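You operate a simulated robot arm through the tools that you are given. There is no shell and no other tool.

The job below is to be done with a simulated robot arm. You get a single attempt, and the scene is never put back.

TASK
Move the OAK bundle to the bay of the half-laid pile and push the ROOT bundle up to the row.
Fine: loosen the thumb nut of that pile's green bar first, draw the bar back and leave the nut loose; the bay is the end by the grey rail, past the dark gap; the ROOT bundle slides; the other bundles stay.

It is judged by the outcome, as a careful person would: the job done as asked, and still so three seconds after it is handed in. It fails if anything else is knocked over, pushed out of place, dropped, spilled or broken.

THE ROBOT
A 7-joint arm with a two-finger parallel gripper, fixed in place. Base frame: the origin is at the foot of the arm, x ahead of it, y to its left, z up; the work surface is at about z = 0.7. Readings come in m, rad, newtons and seconds.
Its first joint turns from -2.601 to 2.601 rad. Payload 3.43 kg.
The TCP is the grasp point between the finger pads, 0.03 m short of the fingertips. In the tool frame z runs along the fingers and y along their closing line. The gripper opens to 0.094 m. The fingers are 0.028 m wide and 0.01 m thick; the gripper's body (0.05 by 0.096 m) begins 0.055 m behind the TCP.
Orientation is that of the tool frame in the base frame, as a unit quaternion [w, x, y, z]. With the fingers straight down and closing along the base's y, the tool's x points along the base's -x, its y along +y and its z along -z.

THE INTERFACE
- The arm moves only by the tool arm_command. Its argument "rows" is a list of rows, each a list of 3 entries, a list of its own where there are three numbers: the gripper command, from -1 (fully open) to 1 (shut), values between in proportion, then the shift along the tool's x, y, z in mm, then the turn, a rotation vector about the tool's x, y, z in degrees. In form: [[fingers, [x, y, z], [ax, ay, az]], ...]. A call has 1 to 20 rows; each row is the pose to reach, as a shift and turn from the pose commanded when the call began, along the tool's axes at that moment. A row lasts 0.2 s, in which the tool goes at most 0.05 m and 0.15 rad; a call with a longer step from one row to the next is refused whole, and so is a gripper value outside its range. Where a pose cannot be reached the arm comes as near as it can. A force on the tool above 50 N (or 10 N above the force at the start of the call, whichever is more), or a blocked arm, ends the call early, and 0.2 s more pass. The fingers move at their own pace (about 0.045 m/s each) and stop on an object; they squeeze with about 41 N. The grip force told is the motor's: it shows also when the fingers shut on nothing. Time passes only in rows, and 0.2 s behind the last, so rows that repeat a pose let the fingers close. It gives the time, the measured TCP pose, the force on the tool (base axes), the opening and the grip force at its end, in the units of the frame above (readings bear some noise), with the torque about the TCP (base axes, N m) and any sound that the robot's microphone picked up, and new pictures: "pictures" is both (left out), scene, wrist or none.
- Cameras (640 x 400 px; columns grow to the right, rows downward): "scene" is fixed at [0.2185, 0.4987, 1.2853]; the picture's right is [-0.17, -0.99, 0.00], its down [-0.54, 0.09, -0.83] and it looks along [0.82, -0.14, -0.55] (base axes); focal length 341 px, centre (320, 200). "wrist" rides on the gripper at [0.076, 0.014, -0.102] in the tool frame; the picture's right is [-0.18, 0.98, 0.00], its down [-0.75, -0.14, -0.64] and it looks along [-0.63, -0.12, 0.77] (tool axes); focal length 243 px, centre (320, 200). There is no depth. A picture from a camera that has moved, and an enlarged one, comes with that camera's place and axes in the base frame and with its lens.
- inspect(camera, box): a new picture of the part [left, top, right, bottom] of that camera's present view, enlarged. It takes no simulated time.
- hand_in(): hands the job in; it is judged then, once.

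Nothing tells you positions but the pictures and the camera data. Unless the task says otherwise, let go and move clear before handing in.

The tools are called after ">>>" by a JSON object that holds its "api" and its "payload". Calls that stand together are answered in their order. arm_command: Moves the arm, as the interface text tells. Its arguments: {"type":"object","properties":{"rows":{"type":"array","items":{"type":"array"}},"pictures":{"type":"string","enum":["both","scene","wrist","none"]}},"required":["rows"]} The other tools are called the same way: inspect (camera, box) takes an enlarged picture of a part of a camera's view; hand_in () hands the job in.

At the start:

```text
time: 0.0
position: [0.7764, 0.1788, 1.0084]
ee_rot: [0.001, 0.0, 1.0, 0.0]
ft_force: [-0.1, -0.8, 0.2]
torque: [0.0, 0.04, 0.0]
opening: 0.0938
gripper_force: 0.1
```

scene: 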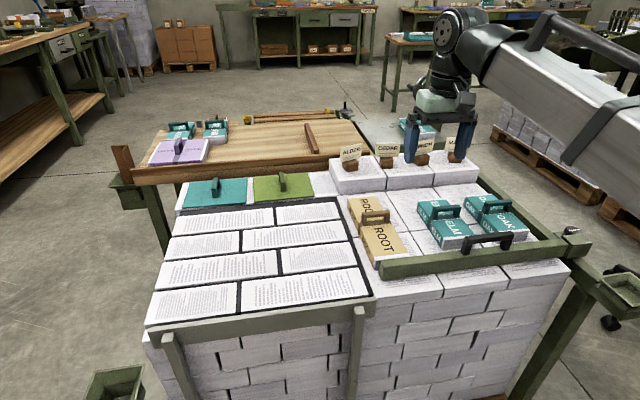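
wrist: 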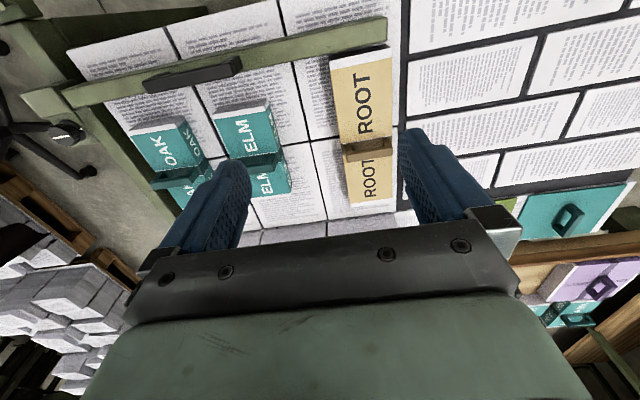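

I see a tabletop of paper stacks with a ROOT bundle (tan), ELM and OAK bundles (teal), and a green bar with a black handle near a thumb nut. I'll take enlarged views before moving anything.

>>> {"api": "inspect", "payload": {"camera": "scene", "box": [330, 130, 610, 305]}}

>>> {"api": "inspect", "payload": {"camera": "scene", "box": [100, 90, 420, 290]}}

>>> {"api": "inspect", "payload": {"camera": "wrist", "box": [0, 0, 420, 260]}}

>>> {"api": "inspect", "payload": {"camera": "scene", "box": [480, 180, 640, 280]}}

```text
2.29 times, centred on (470, 218) of scene
camera zoom: at [0.2185, 0.4987, 1.2853], right [-0.17, -0.99, 0.0], down [-0.54, 0.09, -0.83], along [0.82, -0.14, -0.55], focal length 780 px, centre (-23, 160)
```

zoom: 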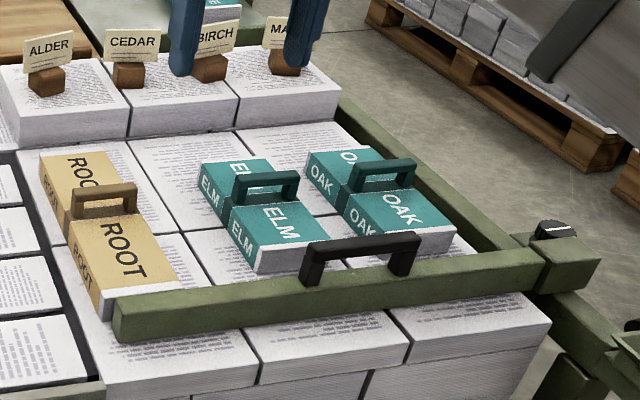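

```text
2.00 times, centred on (260, 190) of scene
camera zoom: at [0.2185, 0.4987, 1.2853], right [-0.17, -0.99, 0.0], down [-0.54, 0.09, -0.83], along [0.82, -0.14, -0.55], focal length 683 px, centre (440, 220)
```

zoom: 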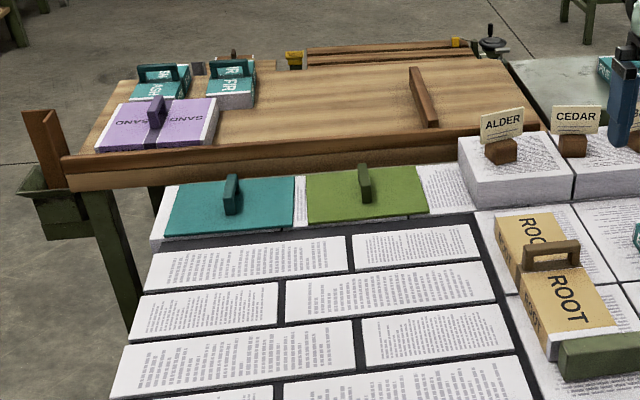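

```text
1.52 times, centred on (210, 130) of wrist
camera zoom: at [0.7015, 0.1926, 1.1107], right [0.18, 0.98, 0.0], down [0.75, -0.14, 0.64], along [0.63, -0.12, -0.77], focal length 370 px, centre (488, 307)
```

zoom: 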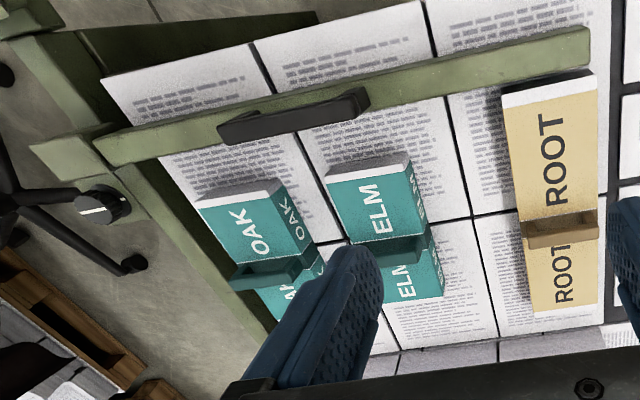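

```text
4.00 times, centred on (560, 230) of scene
camera zoom: at [0.2185, 0.4987, 1.2853], right [-0.17, -0.99, 0.0], down [-0.54, 0.09, -0.83], along [0.82, -0.14, -0.55], focal length 1365 px, centre (-640, 80)
```

zoom: 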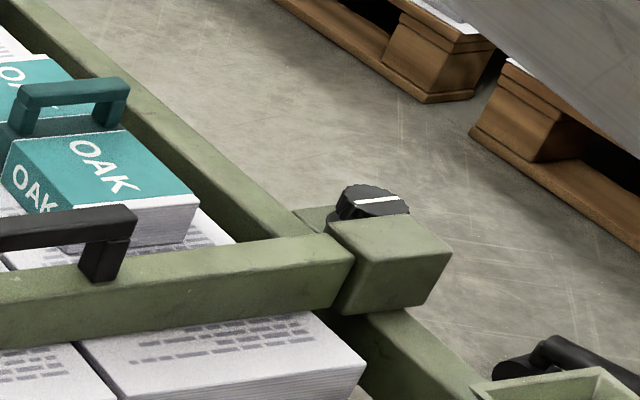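

The pile with the bar is clear, but I haven't found the "half-laid pile", "grey rail" or "dark gap" yet. I'll look closer at other regions of both views.

>>> {"api": "inspect", "payload": {"camera": "scene", "box": [340, 90, 500, 190]}}

>>> {"api": "inspect", "payload": {"camera": "scene", "box": [100, 240, 420, 400]}}

>>> {"api": "inspect", "payload": {"camera": "wrist", "box": [380, 0, 640, 340]}}

>>> {"api": "inspect", "payload": {"camera": "wrist", "box": [0, 0, 220, 140]}}

>>> {"api": "inspect", "payload": {"camera": "scene", "box": [400, 160, 560, 280]}}

```text
4.00 times, centred on (420, 140) of scene
camera zoom: at [0.2185, 0.4987, 1.2853], right [-0.17, -0.99, 0.0], down [-0.54, 0.09, -0.83], along [0.82, -0.14, -0.55], focal length 1365 px, centre (-80, 440)
```

zoom: 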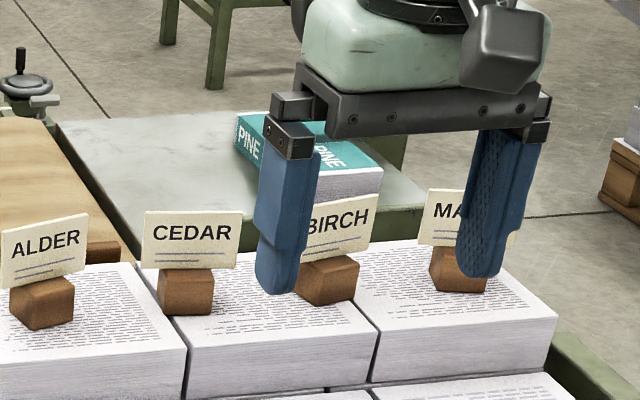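

```text
2.00 times, centred on (260, 320) of scene
camera zoom: at [0.2185, 0.4987, 1.2853], right [-0.17, -0.99, 0.0], down [-0.54, 0.09, -0.83], along [0.82, -0.14, -0.55], focal length 683 px, centre (440, -40)
```

zoom: 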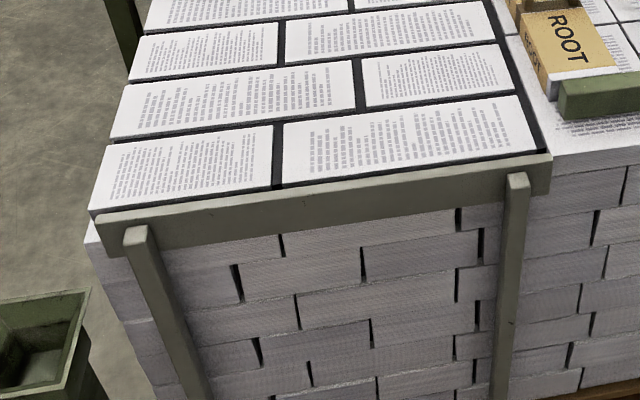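

```text
1.18 times, centred on (510, 170) of wrist
camera zoom: at [0.7015, 0.1926, 1.1107], right [0.18, 0.98, 0.0], down [0.75, -0.14, 0.64], along [0.63, -0.12, -0.77], focal length 285 px, centre (96, 235)
```

zoom: 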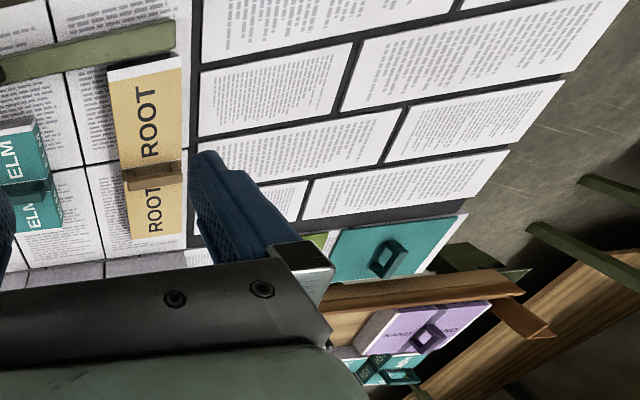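

```text
2.86 times, centred on (110, 70) of wrist
camera zoom: at [0.7015, 0.1926, 1.1107], right [0.18, 0.98, 0.0], down [0.75, -0.14, 0.64], along [0.63, -0.12, -0.77], focal length 693 px, centre (920, 571)
```

zoom: 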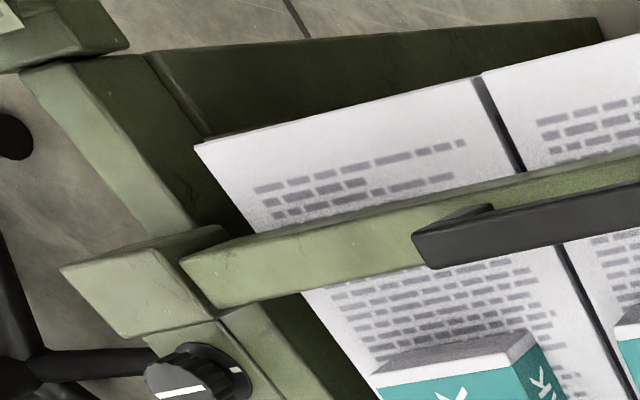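

```text
3.33 times, centred on (480, 220) of scene
camera zoom: at [0.2185, 0.4987, 1.2853], right [-0.17, -0.99, 0.0], down [-0.54, 0.09, -0.83], along [0.82, -0.14, -0.55], focal length 1138 px, centre (-213, 133)
```

zoom: 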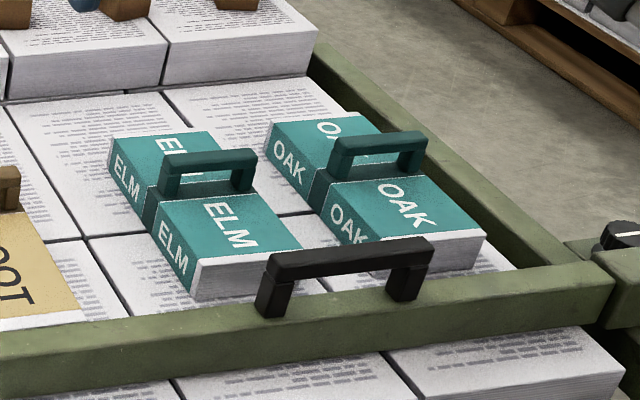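

The layout is still ambiguous, so I'll raise the arm and look around from above before touching anything.

>>> {"api": "arm_command", "payload": {"rows": [[-1, [0, 0, -50], [0, 0, 0]], [-1, [0, 0, -100], [0, 0, 0]], [-1, [40, 0, -130], [0, 0, 0]], [-1, [80, 0, -150], [0, 0, 0]], [-1, [100, 0, -150], [0, 0, 0]]]}}

```text
time: 1.2
position: [0.6898, 0.1854, 1.1335]
ee_rot: [0.014, 0.001, 1.0, 0.004]
ft_force: [5.8, -4.7, -10.1]
torque: [0.5, -0.17, 0.35]
opening: 0.094
gripper_force: 0.0
out of reach, approached as far as the arm can: row 4, 5
camera wrist: at [0.6113, 0.199, 1.2333], right [0.18, 0.98, 0.01], down [0.74, -0.15, 0.66], along [0.65, -0.11, -0.75], focal length 243 px, centre (320, 200)
```

scene: 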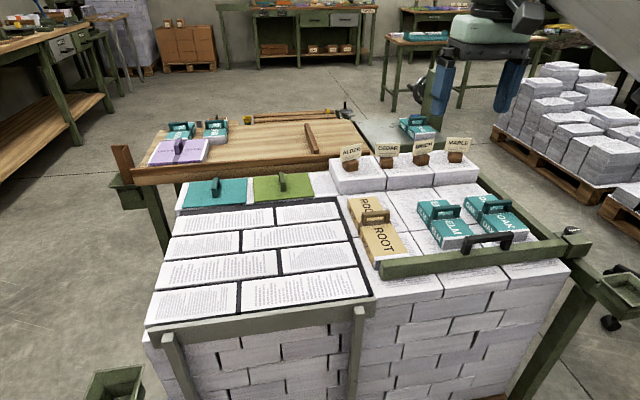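
wrist: 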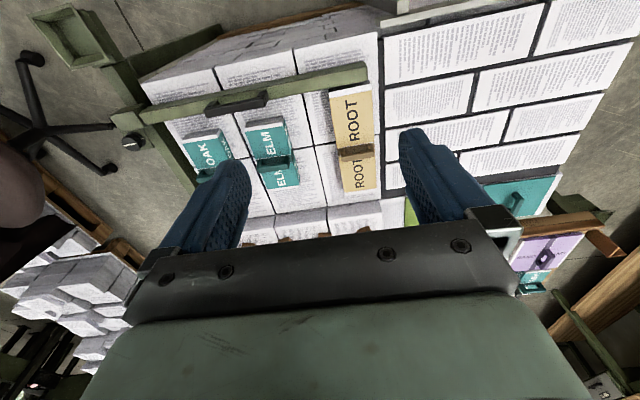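

With the arm clear I can see more of the rear. I'll zoom in on the left pile, the rear tables and the card row.

>>> {"api": "inspect", "payload": {"camera": "scene", "box": [320, 90, 500, 200]}}

>>> {"api": "inspect", "payload": {"camera": "scene", "box": [130, 160, 390, 330]}}

>>> {"api": "inspect", "payload": {"camera": "scene", "box": [100, 90, 380, 210]}}

>>> {"api": "inspect", "payload": {"camera": "wrist", "box": [100, 0, 420, 200]}}

>>> {"api": "inspect", "payload": {"camera": "wrist", "box": [360, 0, 640, 250]}}

```text
3.56 times, centred on (410, 145) of scene
camera zoom: at [0.2185, 0.4987, 1.2853], right [-0.17, -0.99, 0.0], down [-0.54, 0.09, -0.83], along [0.82, -0.14, -0.55], focal length 1214 px, centre (0, 396)
```

zoom: 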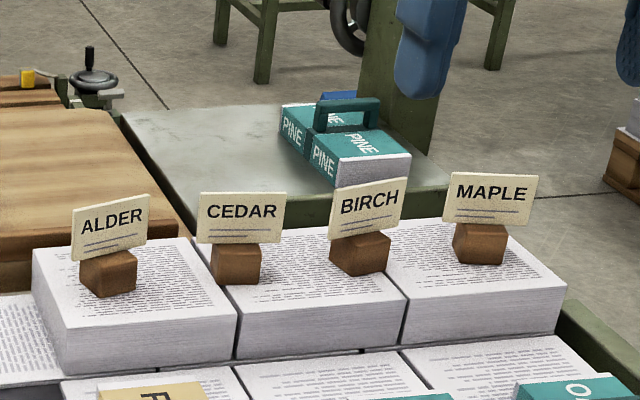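

```text
2.35 times, centred on (260, 245) of scene
camera zoom: at [0.2185, 0.4987, 1.2853], right [-0.17, -0.99, 0.0], down [-0.54, 0.09, -0.83], along [0.82, -0.14, -0.55], focal length 803 px, centre (461, 94)
```

zoom: 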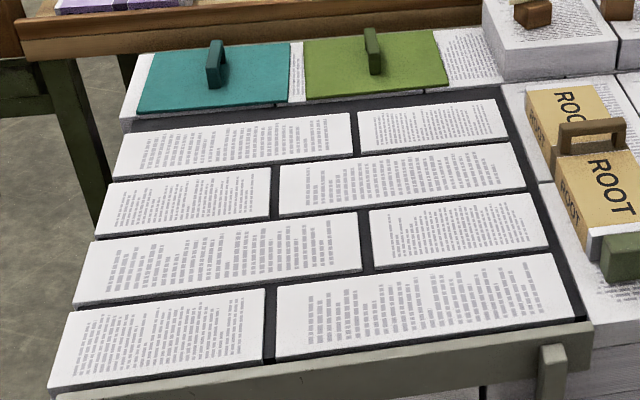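

```text
2.29 times, centred on (240, 150) of scene
camera zoom: at [0.2185, 0.4987, 1.2853], right [-0.17, -0.99, 0.0], down [-0.54, 0.09, -0.83], along [0.82, -0.14, -0.55], focal length 780 px, centre (503, 314)
```

zoom: 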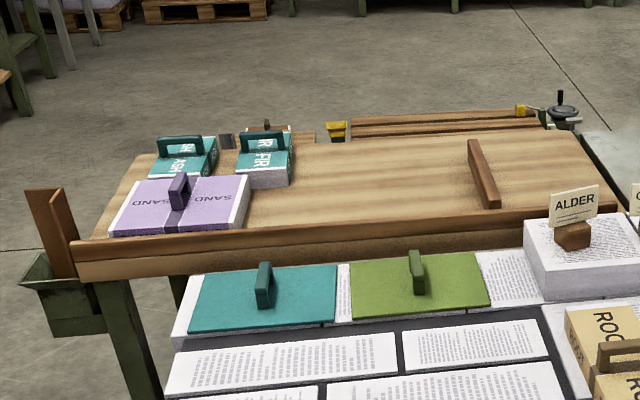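

```text
2.00 times, centred on (260, 100) of wrist
camera zoom: at [0.6113, 0.199, 1.2333], right [0.18, 0.98, 0.01], down [0.74, -0.15, 0.66], along [0.65, -0.11, -0.75], focal length 485 px, centre (440, 400)
```

zoom: 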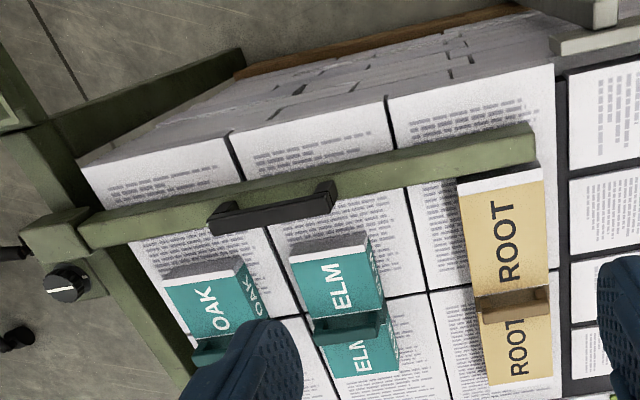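

```text
1.60 times, centred on (500, 125) of wrist
camera zoom: at [0.6113, 0.199, 1.2333], right [0.18, 0.98, 0.01], down [0.74, -0.15, 0.66], along [0.65, -0.11, -0.75], focal length 388 px, centre (32, 320)
```

zoom: 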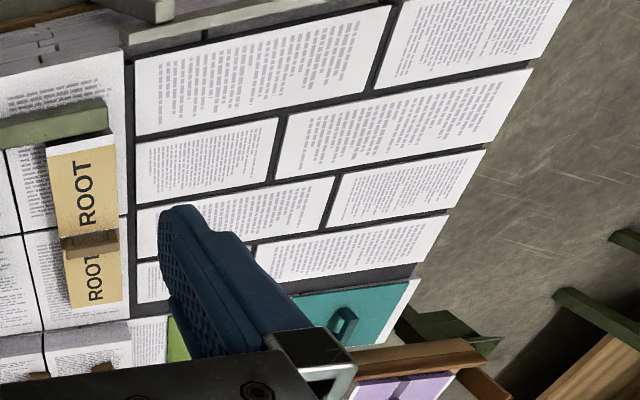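

Right now I read it this way: ROOT (x≈0.76–1.01, y≈0.20–0.28), ELM (y≈0–0.09) and OAK (y≈-0.14 – -0.06) sit on a top at z≈0.70. The bar is in front of them at x≈0.75. I still need to find the bay, so I'll move the wrist camera over the left pile and the grey rail.

>>> {"api": "arm_command", "payload": {"rows": [[-1, [0, 40, 20], [0, 0, 0]], [-1, [0, 80, 40], [0, 0, 0]], [-1, [0, 120, 60], [0, 0, 0]], [-1, [0, 160, 80], [0, 0, 0]], [-1, [10, 200, 90], [0, 0, 0]], [-1, [20, 240, 90], [0, 0, 0]], [-1, [30, 280, 90], [0, 0, 0]], [-1, [30, 280, 90], [0, 0, 0]]]}}

```text
time: 3.0
position: [0.6596, 0.4626, 1.0415]
ee_rot: [0.0, 0.0, 1.0, 0.0]
ft_force: [0.6, -0.2, 0.5]
torque: [-0.03, 0.02, 0.01]
opening: 0.0941
gripper_force: 0.1
camera wrist: at [0.5835, 0.4774, 1.1438], right [0.18, 0.98, 0.0], down [0.75, -0.14, 0.64], along [0.63, -0.12, -0.77], focal length 243 px, centre (320, 200)
```

scene: 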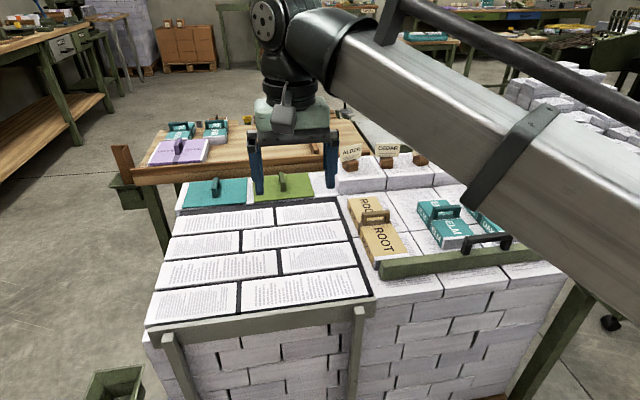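
wrist: 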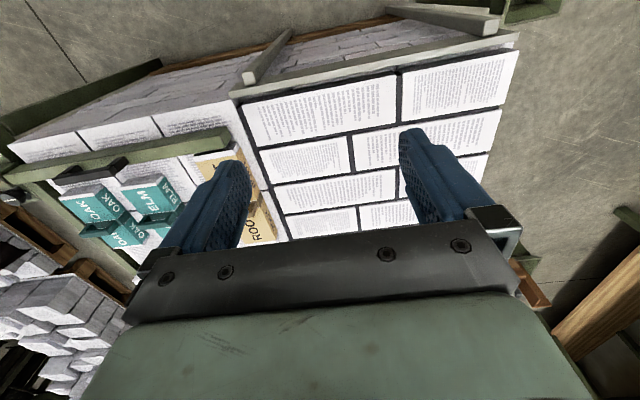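

>>> {"api": "inspect", "payload": {"camera": "wrist", "box": [220, 0, 540, 240]}}

>>> {"api": "inspect", "payload": {"camera": "wrist", "box": [0, 60, 260, 260]}}

>>> {"api": "inspect", "payload": {"camera": "scene", "box": [320, 180, 440, 320]}}

```text
1.67 times, centred on (380, 120) of wrist
camera zoom: at [0.5835, 0.4774, 1.1438], right [0.18, 0.98, 0.0], down [0.75, -0.14, 0.64], along [0.63, -0.12, -0.77], focal length 404 px, centre (220, 333)
```

zoom: 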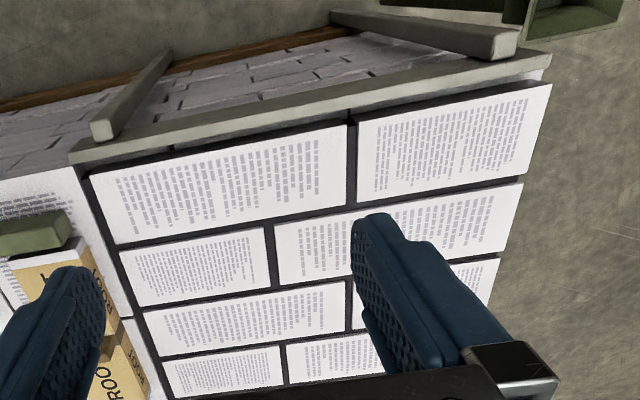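

```text
2.00 times, centred on (130, 160) of wrist
camera zoom: at [0.5835, 0.4774, 1.1438], right [0.18, 0.98, 0.0], down [0.75, -0.14, 0.64], along [0.63, -0.12, -0.77], focal length 485 px, centre (700, 280)
```

zoom: 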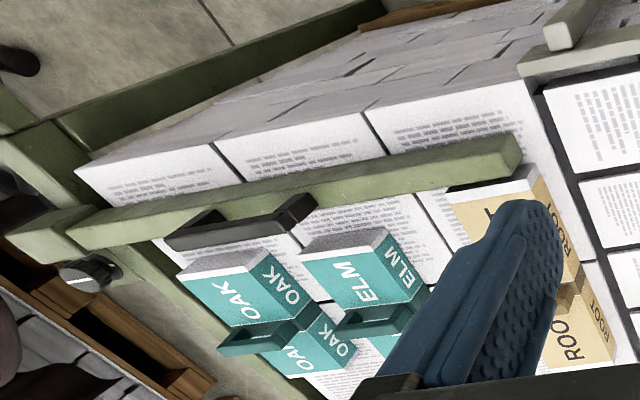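

```text
2.86 times, centred on (380, 250) of scene
camera zoom: at [0.2185, 0.4987, 1.2853], right [-0.17, -0.99, 0.0], down [-0.54, 0.09, -0.83], along [0.82, -0.14, -0.55], focal length 975 px, centre (149, 57)
```

zoom: 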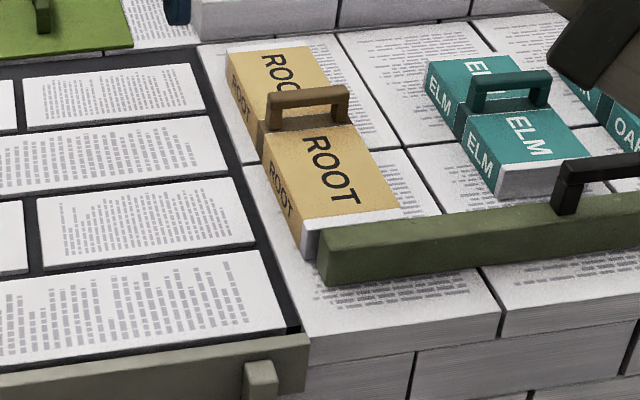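

The two areas form one pallet block, with a dark strip at y≈0.30 between them and the grey rail on the front of the left part. I'll go back over the right part and look at the bar, nut and bundles from closer, to get the layout right before any contact.

>>> {"api": "arm_command", "payload": {"rows": [[-1, [10, -50, 0], [0, 0, 0]], [-1, [20, -100, 0], [0, 0, 0]], [-1, [30, -150, 10], [0, 0, 0]], [-1, [40, -200, 20], [0, 0, 0]], [-1, [50, -250, 30], [0, 0, 0]], [-1, [60, -300, 40], [0, 0, 0]], [-1, [70, -330, 50], [0, 0, 0]], [-1, [70, -330, 50], [0, 0, 0]]]}}

```text
refused: row 1 steps farther than a row can; nothing moved
```

>>> {"api": "arm_command", "payload": {"rows": [[-1, [8, -45, 0], [0, 0, 0]], [-1, [16, -90, 0], [0, 0, 0]], [-1, [24, -135, 10], [0, 0, 0]], [-1, [32, -180, 20], [0, 0, 0]], [-1, [40, -225, 30], [0, 0, 0]], [-1, [48, -270, 40], [0, 0, 0]], [-1, [56, -310, 50], [0, 0, 0]], [-1, [64, -350, 50], [0, 0, 0]], [-1, [64, -350, 50], [0, 0, 0]]]}}

```text
time: 5.0
position: [0.5964, 0.1131, 0.9912]
ee_rot: [0.0, 0.0, 1.0, 0.0]
ft_force: [0.7, -0.6, 0.0]
torque: [-0.02, 0.01, 0.0]
opening: 0.0942
gripper_force: 0.0
camera wrist: at [0.5207, 0.1265, 1.0933], right [0.18, 0.98, 0.0], down [0.75, -0.14, 0.64], along [0.63, -0.12, -0.77], focal length 243 px, centre (320, 200)
```

scene: 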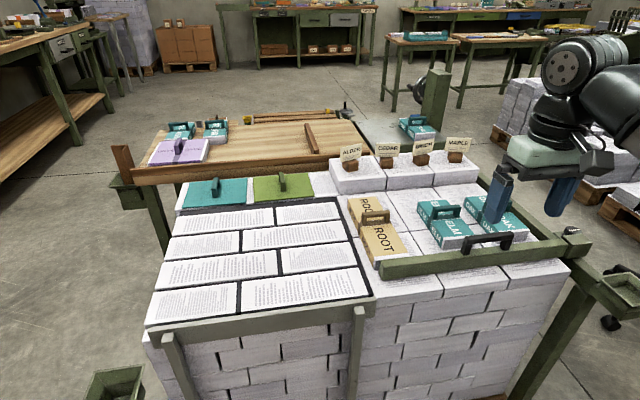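
wrist: 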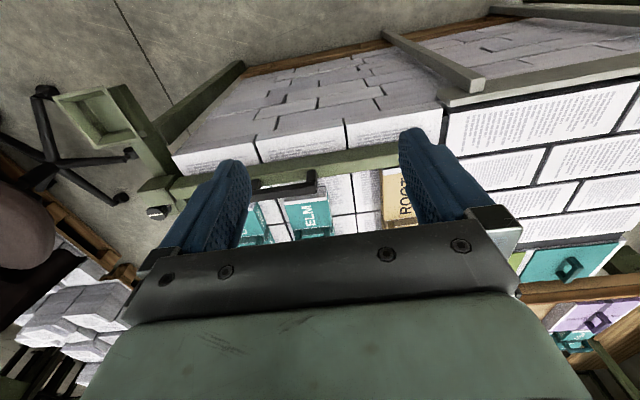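

I'm checking whether the front wall and pallet are continuous between the two halves, and how the bar, rail and nut are built.

>>> {"api": "inspect", "payload": {"camera": "wrist", "box": [240, 0, 640, 250]}}

>>> {"api": "inspect", "payload": {"camera": "scene", "box": [300, 270, 460, 400]}}

>>> {"api": "inspect", "payload": {"camera": "wrist", "box": [30, 60, 270, 260]}}

>>> {"api": "inspect", "payload": {"camera": "scene", "box": [500, 210, 640, 400]}}

```text
1.60 times, centred on (440, 125) of wrist
camera zoom: at [0.5207, 0.1265, 1.0933], right [0.18, 0.98, 0.0], down [0.75, -0.14, 0.64], along [0.63, -0.12, -0.77], focal length 388 px, centre (128, 320)
```

zoom: 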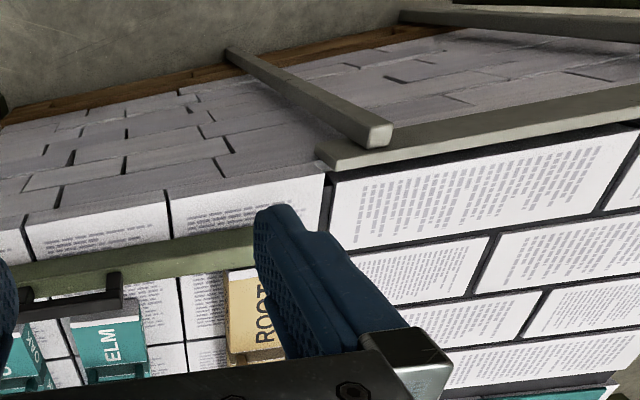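

```text
3.08 times, centred on (380, 335) of scene
camera zoom: at [0.2185, 0.4987, 1.2853], right [-0.17, -0.99, 0.0], down [-0.54, 0.09, -0.83], along [0.82, -0.14, -0.55], focal length 1050 px, centre (135, -215)
```

zoom: 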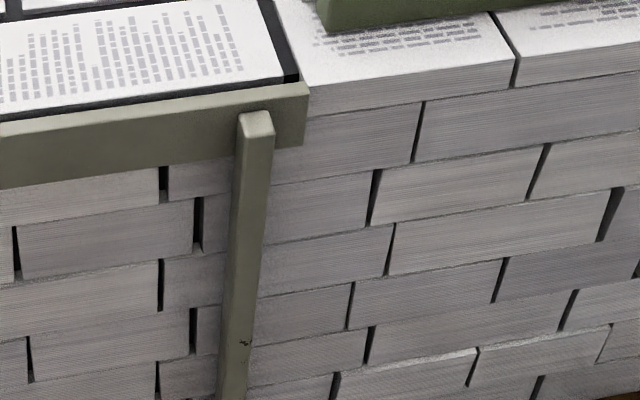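

```text
2.00 times, centred on (150, 160) of wrist
camera zoom: at [0.5207, 0.1265, 1.0933], right [0.18, 0.98, 0.0], down [0.75, -0.14, 0.64], along [0.63, -0.12, -0.77], focal length 485 px, centre (660, 280)
```

zoom: 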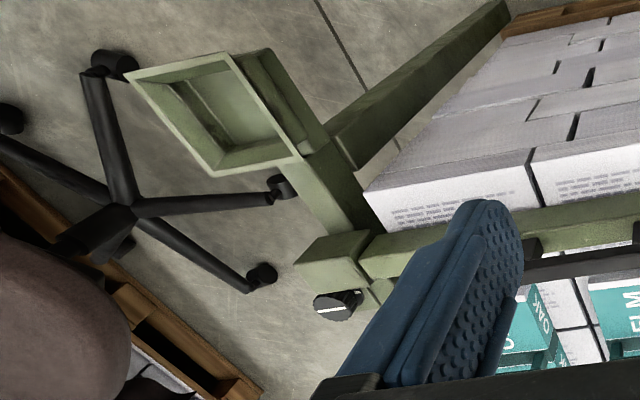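

```text
2.11 times, centred on (570, 305) of scene
camera zoom: at [0.2185, 0.4987, 1.2853], right [-0.17, -0.99, 0.0], down [-0.54, 0.09, -0.83], along [0.82, -0.14, -0.55], focal length 719 px, centre (-206, -21)
```

zoom: 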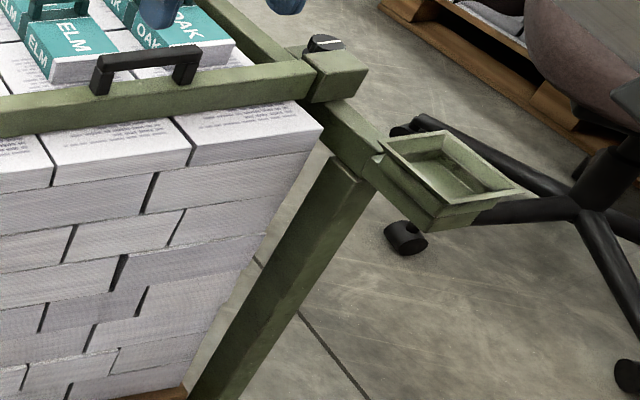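

The front structure is clear enough. The nut is a knurled black knob with a white stripe, facing up at about (0.80, -0.28, 0.71). I'll go above it and look from close range before gripping.

>>> {"api": "arm_command", "payload": {"rows": [[-1, [-20, -40, 0], [0, 0, 0]], [-1, [-38, -80, 0], [0, 0, 0]], [-1, [-56, -120, 0], [0, 0, 0]], [-1, [-74, -160, 0], [0, 0, 0]], [-1, [-92, -200, 0], [0, 0, 0]], [-1, [-110, -240, 0], [0, 0, 0]], [-1, [-128, -280, 0], [0, 0, 0]], [-1, [-140, -320, 0], [0, 0, 0]], [-1, [-150, -360, 0], [0, 0, 0]], [-1, [-155, -397, 0], [0, 0, 0]], [-1, [-155, -397, 0], [0, 0, 0]]]}}

```text
time: 7.4
position: [0.7525, -0.2845, 0.9949]
ee_rot: [0.0, -0.001, 1.0, 0.0]
ft_force: [0.3, 0.0, -0.6]
torque: [-0.06, -0.02, -0.03]
opening: 0.094
gripper_force: 0.1
camera wrist: at [0.6767, -0.2702, 1.097], right [0.18, 0.98, 0.0], down [0.75, -0.14, 0.64], along [0.63, -0.12, -0.77], focal length 243 px, centre (320, 200)
```

scene: 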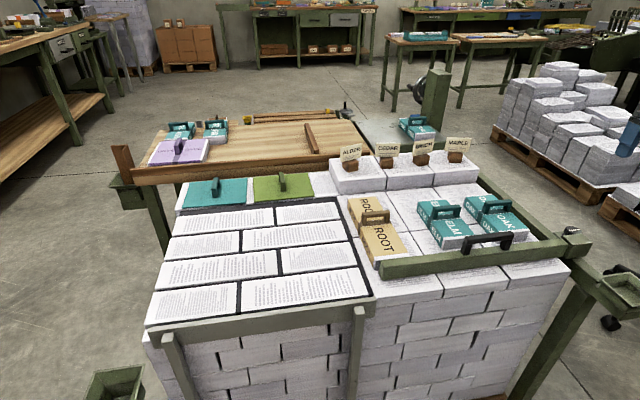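
wrist: 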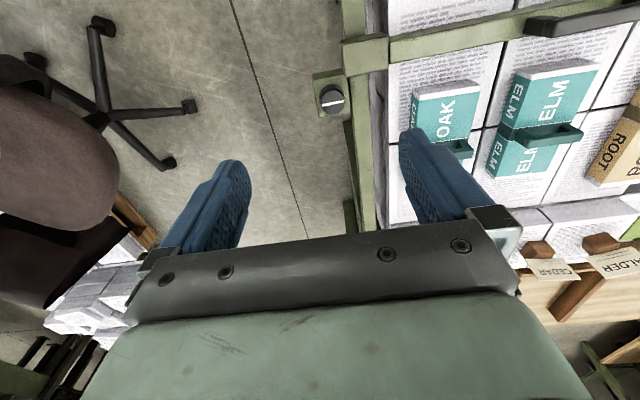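

>>> {"api": "inspect", "payload": {"camera": "wrist", "box": [290, 20, 450, 120]}}

>>> {"api": "inspect", "payload": {"camera": "wrist", "box": [380, 0, 640, 220]}}

>>> {"api": "inspect", "payload": {"camera": "scene", "box": [320, 120, 580, 310]}}

>>> {"api": "inspect", "payload": {"camera": "scene", "box": [540, 210, 600, 270]}}

```text
4.00 times, centred on (370, 70) of wrist
camera zoom: at [0.6767, -0.2702, 1.097], right [0.18, 0.98, 0.0], down [0.75, -0.14, 0.64], along [0.63, -0.12, -0.77], focal length 970 px, centre (120, 720)
```

zoom: 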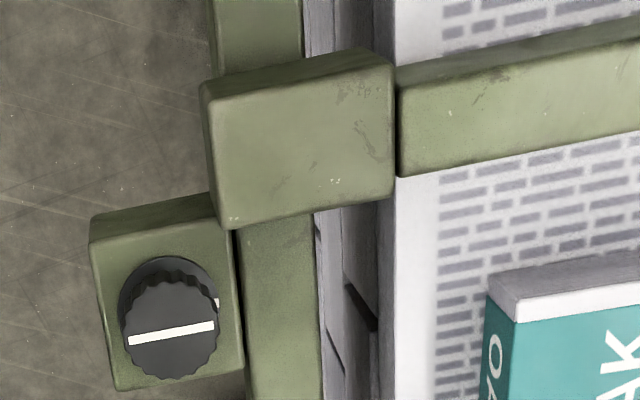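

```text
1.82 times, centred on (510, 110) of wrist
camera zoom: at [0.6767, -0.2702, 1.097], right [0.18, 0.98, 0.0], down [0.75, -0.14, 0.64], along [0.63, -0.12, -0.77], focal length 441 px, centre (-26, 364)
```

zoom: 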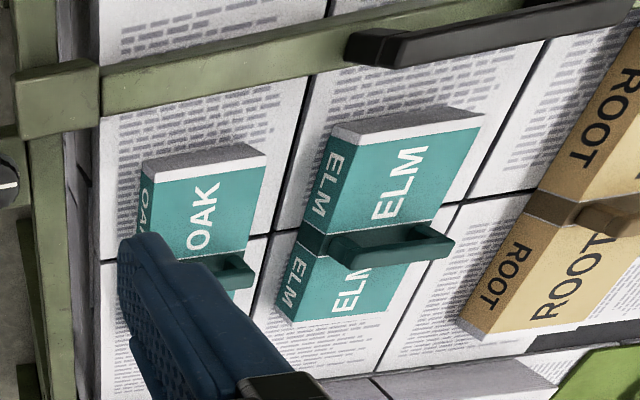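

```text
2.11 times, centred on (450, 215) of scene
camera zoom: at [0.2185, 0.4987, 1.2853], right [-0.17, -0.99, 0.0], down [-0.54, 0.09, -0.83], along [0.82, -0.14, -0.55], focal length 719 px, centre (46, 168)
```

zoom: 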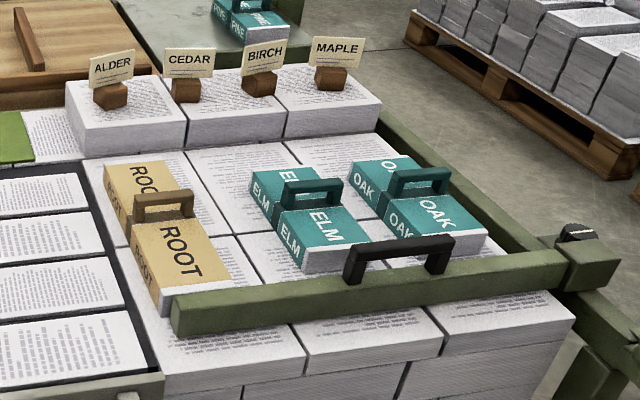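

```text
6.67 times, centred on (570, 240) of scene
camera zoom: at [0.2185, 0.4987, 1.2853], right [-0.17, -0.99, 0.0], down [-0.54, 0.09, -0.83], along [0.82, -0.14, -0.55], focal length 2276 px, centre (-1347, -67)
```

zoom: 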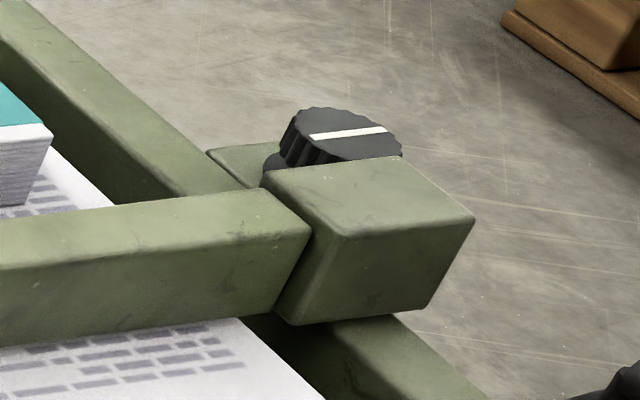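

The knob top is at about (0.800, -0.274, 0.727), on a side plate of the carriage with a vertical axis. Next I'll centre above it and descend part-way to refine.

>>> {"api": "arm_command", "payload": {"rows": [[-0.3, [-30, 6, 20], [0, 0, 0]], [-0.3, [-48, 10, 60], [0, 0, 0]], [-0.3, [-48, 10, 100], [0, 0, 0]], [-0.3, [-48, 10, 130], [0, 0, 0]], [-0.3, [-48, 10, 130], [0, 0, 0]]]}}

```text
time: 8.6
position: [0.7971, -0.2748, 0.8631]
ee_rot: [0.0, 0.0, 1.0, 0.0]
ft_force: [-0.9, 0.4, 0.8]
torque: [-0.04, 0.02, -0.03]
opening: 0.0613
gripper_force: 0.0
camera wrist: at [0.723, -0.2607, 0.9644], right [0.18, 0.98, 0.0], down [0.75, -0.14, 0.64], along [0.63, -0.12, -0.77], focal length 243 px, centre (320, 200)
```

scene: 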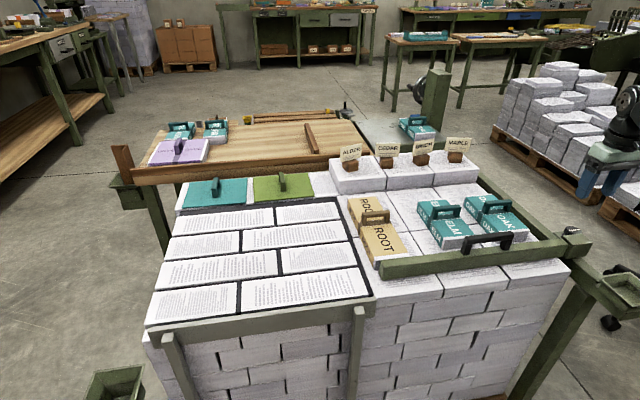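
wrist: 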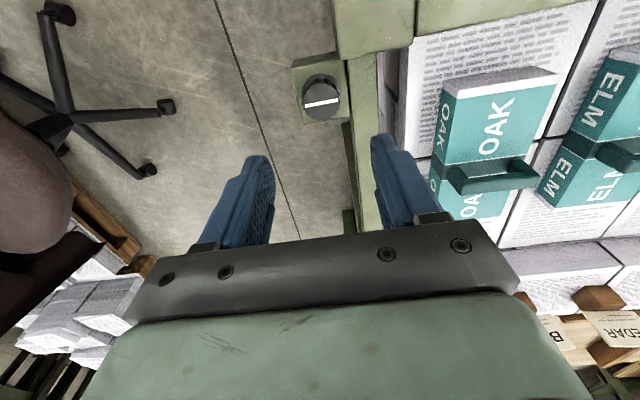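

>>> {"api": "inspect", "payload": {"camera": "wrist", "box": [270, 50, 400, 140]}}

>>> {"api": "inspect", "payload": {"camera": "wrist", "box": [400, 0, 640, 280]}}

```text
4.44 times, centred on (335, 95) of wrist
camera zoom: at [0.723, -0.2607, 0.9644], right [0.18, 0.98, 0.0], down [0.75, -0.14, 0.64], along [0.63, -0.12, -0.77], focal length 1078 px, centre (253, 667)
```

zoom: 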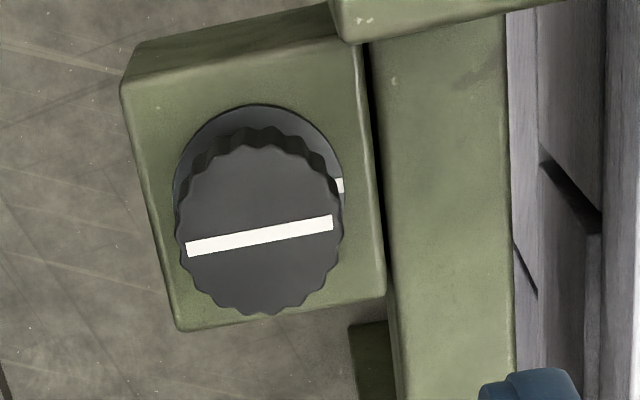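

```text
1.43 times, centred on (520, 140) of wrist
camera zoom: at [0.723, -0.2607, 0.9644], right [0.18, 0.98, 0.0], down [0.75, -0.14, 0.64], along [0.63, -0.12, -0.77], focal length 347 px, centre (34, 286)
```

zoom: 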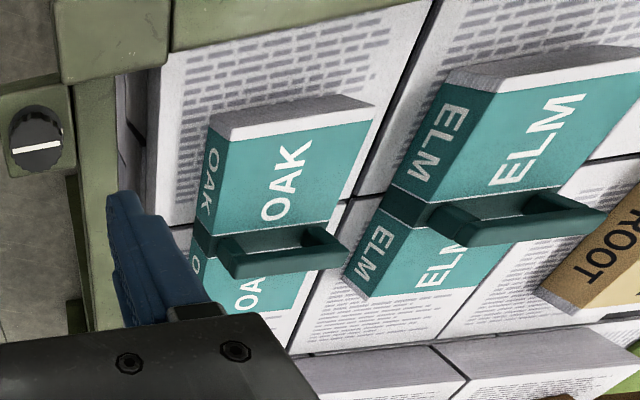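

Knob: Ø≈35 mm, centre (0.800, -0.274), spanning about z 0.695–0.728. The index mark beside it suggests it's at its tight position. I'll descend with the fingers pre-rotated clockwise, then grip it and turn it counter-clockwise.

>>> {"api": "arm_command", "payload": {"rows": [[-0.1, [-3, 1, 10], [0, 0, 8]], [-0.1, [-3, 1, 30], [0, 0, 16]], [-0.1, [-3, 1, 50], [0, 0, 24]], [-0.1, [-3, 1, 70], [0, 0, 32]], [-0.1, [-3, 1, 90], [0, 0, 40]], [-0.1, [-3, 1, 90], [0, 0, 40]]]}}

```text
time: 10.0
position: [0.8013, -0.2739, 0.773]
ee_rot: [0.0, 0.343, 0.939, 0.0]
ft_force: [0.6, 0.4, -0.4]
torque: [0.02, -0.02, -0.04]
opening: 0.052
gripper_force: 0.1
camera wrist: at [0.7525, -0.2138, 0.8749], right [0.77, 0.63, 0.0], down [0.49, -0.59, 0.64], along [0.41, -0.5, -0.77], focal length 243 px, centre (320, 200)
```

scene: 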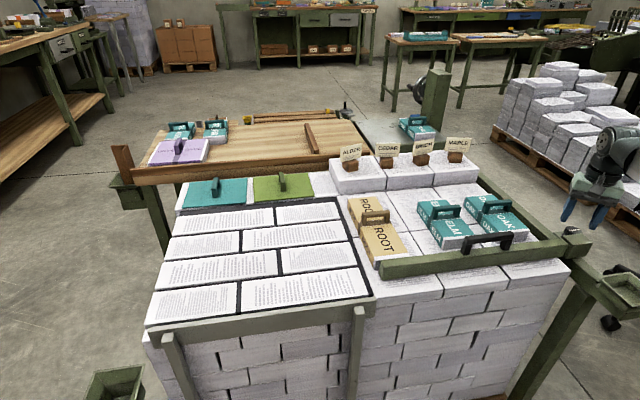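
wrist: 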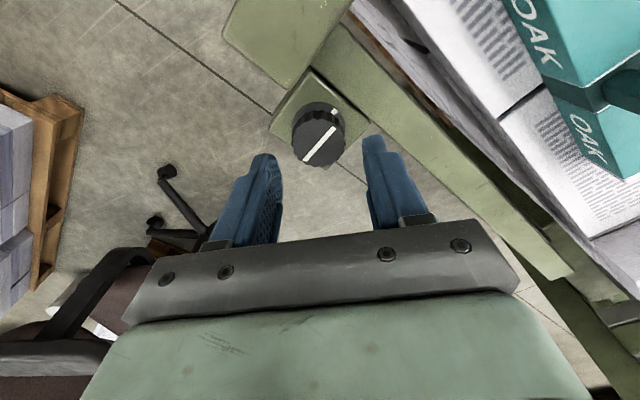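

>>> {"api": "arm_command", "payload": {"rows": [[-0.1, [0, 0, 15], [0, 0, 0]], [-0.1, [0, 0, 28], [0, 0, 0]], [-0.1, [0, 0, 36], [0, 0, 0]], [-0.1, [0, 0, 38], [0, 0, 0]]], "pictures": "wrist"}}

```text
time: 11.0
position: [0.803, -0.2744, 0.734]
ee_rot: [0.0, 0.342, 0.94, 0.0]
ft_force: [0.1, 0.4, 0.2]
torque: [0.0, -0.01, 0.0]
opening: 0.0517
gripper_force: 0.1
camera wrist: at [0.7536, -0.2139, 0.8361], right [0.77, 0.63, 0.0], down [0.49, -0.59, 0.64], along [0.41, -0.5, -0.77], focal length 243 px, centre (320, 200)
```

wrist: 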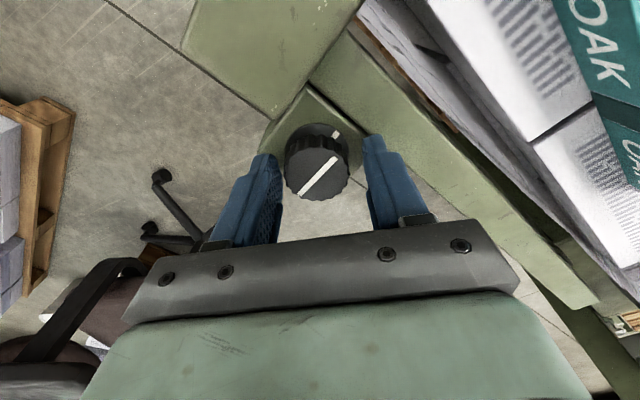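

The fingers straddle the knob with no contact. I'll close on it now.

>>> {"api": "arm_command", "payload": {"rows": [[1, [0, 0, 0], [0, 0, 0]], [1, [0, 0, 0], [0, 0, 0]], [1, [0, 0, 0], [0, 0, 0]]], "pictures": "wrist"}}

```text
time: 11.8
position: [0.8017, -0.2745, 0.7333]
ee_rot: [0.0, 0.342, 0.94, -0.001]
ft_force: [-10.9, -14.1, -4.5]
torque: [-0.36, -0.05, 0.0]
opening: 0.0379
gripper_force: 45.0
camera wrist: at [0.7528, -0.2149, 0.836], right [0.77, 0.63, 0.0], down [0.49, -0.59, 0.64], along [0.41, -0.5, -0.77], focal length 243 px, centre (320, 200)
```

wrist: 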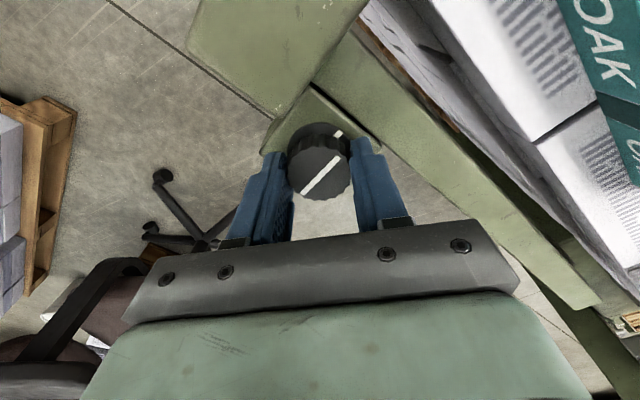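

Gripped at 38 mm. Now I'll turn it counter-clockwise in steps and watch the torque.

>>> {"api": "arm_command", "payload": {"rows": [[1, [0, -1, 0], [0, 0, -5]], [1, [0, -1.5, 0], [0, 0, -12]], [1, [0, -1.5, 0], [0, 0, -20]], [1, [0, -1.5, 0], [0, 0, -28]], [1, [0, -1.5, 0], [0, 0, -36]], [1, [0, -1.5, 0], [0, 0, -40]]], "pictures": "wrist"}}

```text
time: 13.2
position: [0.8022, -0.2733, 0.734]
ee_rot: [0.001, -0.001, 1.0, 0.001]
ft_force: [6.8, 7.6, -12.4]
torque: [-0.13, 1.04, -0.01]
opening: 0.0378
gripper_force: 45.2
camera wrist: at [0.7258, -0.2602, 0.8361], right [0.18, 0.98, 0.0], down [0.75, -0.14, 0.64], along [0.63, -0.11, -0.77], focal length 243 px, centre (320, 200)
```

wrist: 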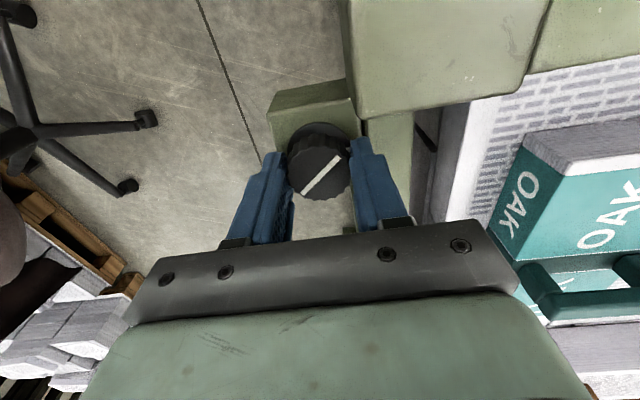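

The knob turns freely with the gripper. I'll continue counter-clockwise.

>>> {"api": "arm_command", "payload": {"rows": [[1, [0, 0, 0], [0, 0, -8]], [1, [0, 0, 0], [0, 0, -16]], [1, [0, 0, 0], [0, 0, -24]], [1, [0, 0, 0], [0, 0, -32]], [1, [0, 0, 0], [0, 0, -40]], [1, [0, 0, 0], [0, 0, -48]], [1, [0, 0, 0], [0, 0, -55]], [1, [0, 0, 0], [0, 0, -60]]], "pictures": "wrist"}}

```text
time: 15.0
position: [0.7993, -0.2755, 0.7345]
ee_rot: [-0.002, -0.5, 0.866, 0.001]
ft_force: [-8.9, 12.2, -7.6]
torque: [0.47, 0.0, -0.47]
opening: 0.0373
gripper_force: 45.0
camera wrist: at [0.7495, -0.3338, 0.8369], right [-0.76, 0.65, 0.0], down [0.5, 0.58, 0.64], along [0.42, 0.49, -0.77], focal length 243 px, centre (320, 200)
```

wrist: 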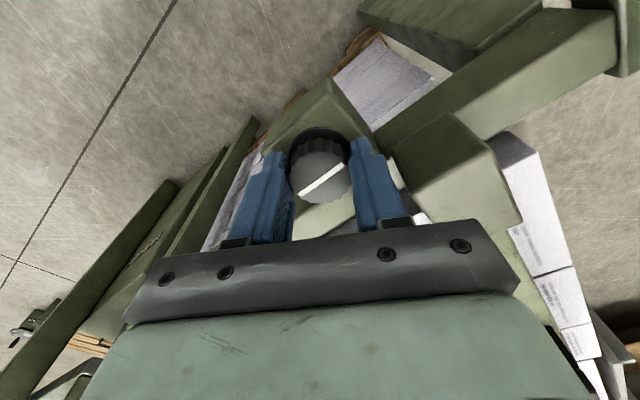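

There's some resisting torque now (-0.47 N·m), maybe friction or an end stop. I'll turn a little more to see which.

>>> {"api": "arm_command", "payload": {"rows": [[1, [0, 0, 0], [0, 0, -6]], [1, [0, 0, 0], [0, 0, -12]], [1, [0, 0, 0], [0, 0, -18]], [1, [0, 0, 0], [0, 0, -18]]], "pictures": "wrist"}}

```text
time: 16.0
position: [0.7992, -0.2752, 0.7354]
ee_rot: [-0.001, -0.63, 0.777, -0.001]
ft_force: [-18.2, 7.1, 3.0]
torque: [-0.16, 0.17, -0.23]
opening: 0.0373
gripper_force: 44.9
camera wrist: at [0.7706, -0.3466, 0.8374], right [-0.92, 0.38, 0.0], down [0.29, 0.71, 0.64], along [0.24, 0.59, -0.77], focal length 243 px, centre (320, 200)
```

wrist: 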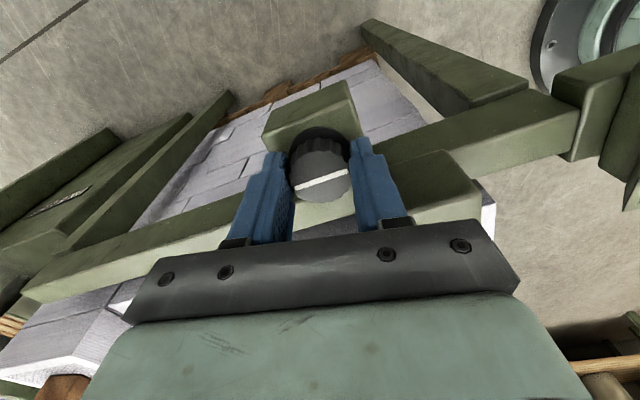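

The stripe shifted in the grip, so the knob has reached its end stop about 105° from the start and is loosened. I'll release gently and lift off.

>>> {"api": "arm_command", "payload": {"rows": [[0.05, [0, 0, 0], [0, 0, 0]], [0.05, [0, 0, 0], [0, 0, 0]], [0.05, [0, 0, -20], [0, 0, 0]], [0.05, [0, 0, -50], [0, 0, 0]], [0.05, [0, 0, -80], [0, 0, 8]], [0.05, [0, 0, -110], [0, 0, 16]], [0.05, [0, 0, -130], [0, 0, 24]], [0.05, [0, 0, -140], [0, 0, 32]], [0.05, [0, 0, -150], [0, 0, 40]], [0.05, [0, 0, -150], [0, 0, 48]], [0.05, [0, 0, -150], [0, 0, 56]], [0.05, [0, 0, -150], [0, 0, 64]], [0.05, [0, 0, -150], [0, 0, 72]], [0.05, [0, 0, -150], [0, 0, 78]]]}}

```text
time: 19.0
position: [0.8011, -0.2752, 0.884]
ee_rot: [0.0, 0.0, 1.0, 0.0]
ft_force: [0.0, 0.3, 0.3]
torque: [-0.02, 0.0, -0.03]
opening: 0.0447
gripper_force: 0.1
camera wrist: at [0.7255, -0.261, 0.9871], right [0.19, 0.98, 0.0], down [0.75, -0.14, 0.64], along [0.63, -0.12, -0.77], focal length 243 px, centre (320, 200)
```

scene: 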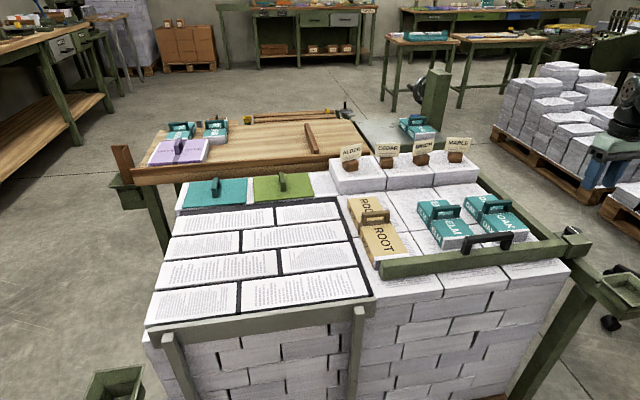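
wrist: 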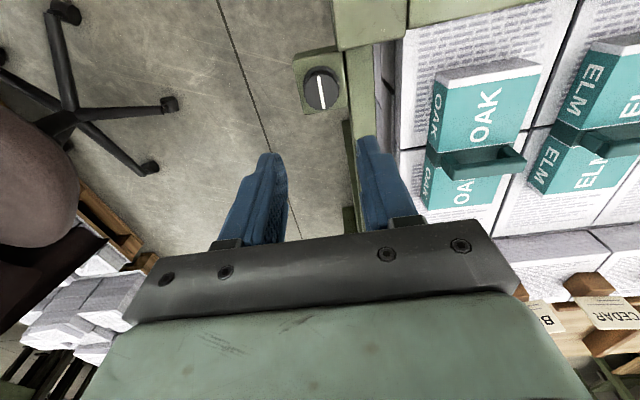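

The stripe now lies about 90° from its original direction, so the nut is loosened. Next is the bar handle; I'll move above it to see its shape.

>>> {"api": "arm_command", "payload": {"rows": [[-0.5, [15, 45, -10], [0, 0, 0]], [-0.5, [30, 90, -20], [0, 0, 0]], [-0.5, [45, 135, -20], [0, 0, 0]], [-0.5, [60, 180, -20], [0, 0, 0]], [-0.5, [75, 225, -20], [0, 0, 0]], [-0.5, [90, 268, -20], [0, 0, 0]], [-0.5, [90, 268, -20], [0, 0, 0]]]}}

```text
time: 20.6
position: [0.7131, -0.0049, 0.9083]
ee_rot: [0.0, 0.0, 1.0, 0.0]
ft_force: [-0.4, 0.3, -0.5]
torque: [0.0, 0.01, 0.03]
opening: 0.0706
gripper_force: 0.0
camera wrist: at [0.6374, 0.0094, 1.0105], right [0.18, 0.98, 0.0], down [0.75, -0.14, 0.64], along [0.63, -0.12, -0.77], focal length 243 px, centre (320, 200)
```

scene: 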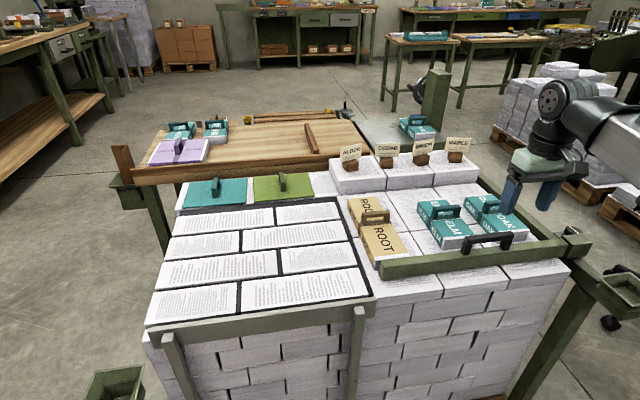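
wrist: 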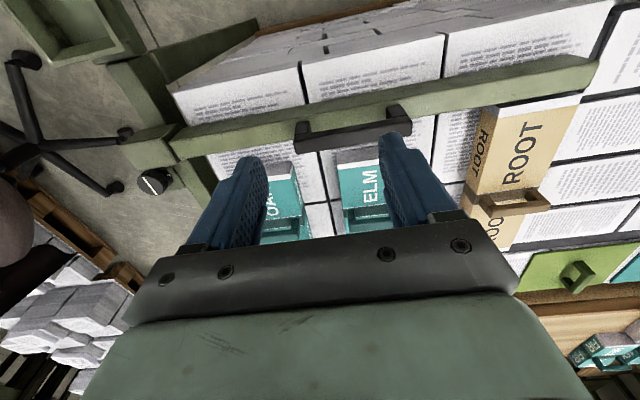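

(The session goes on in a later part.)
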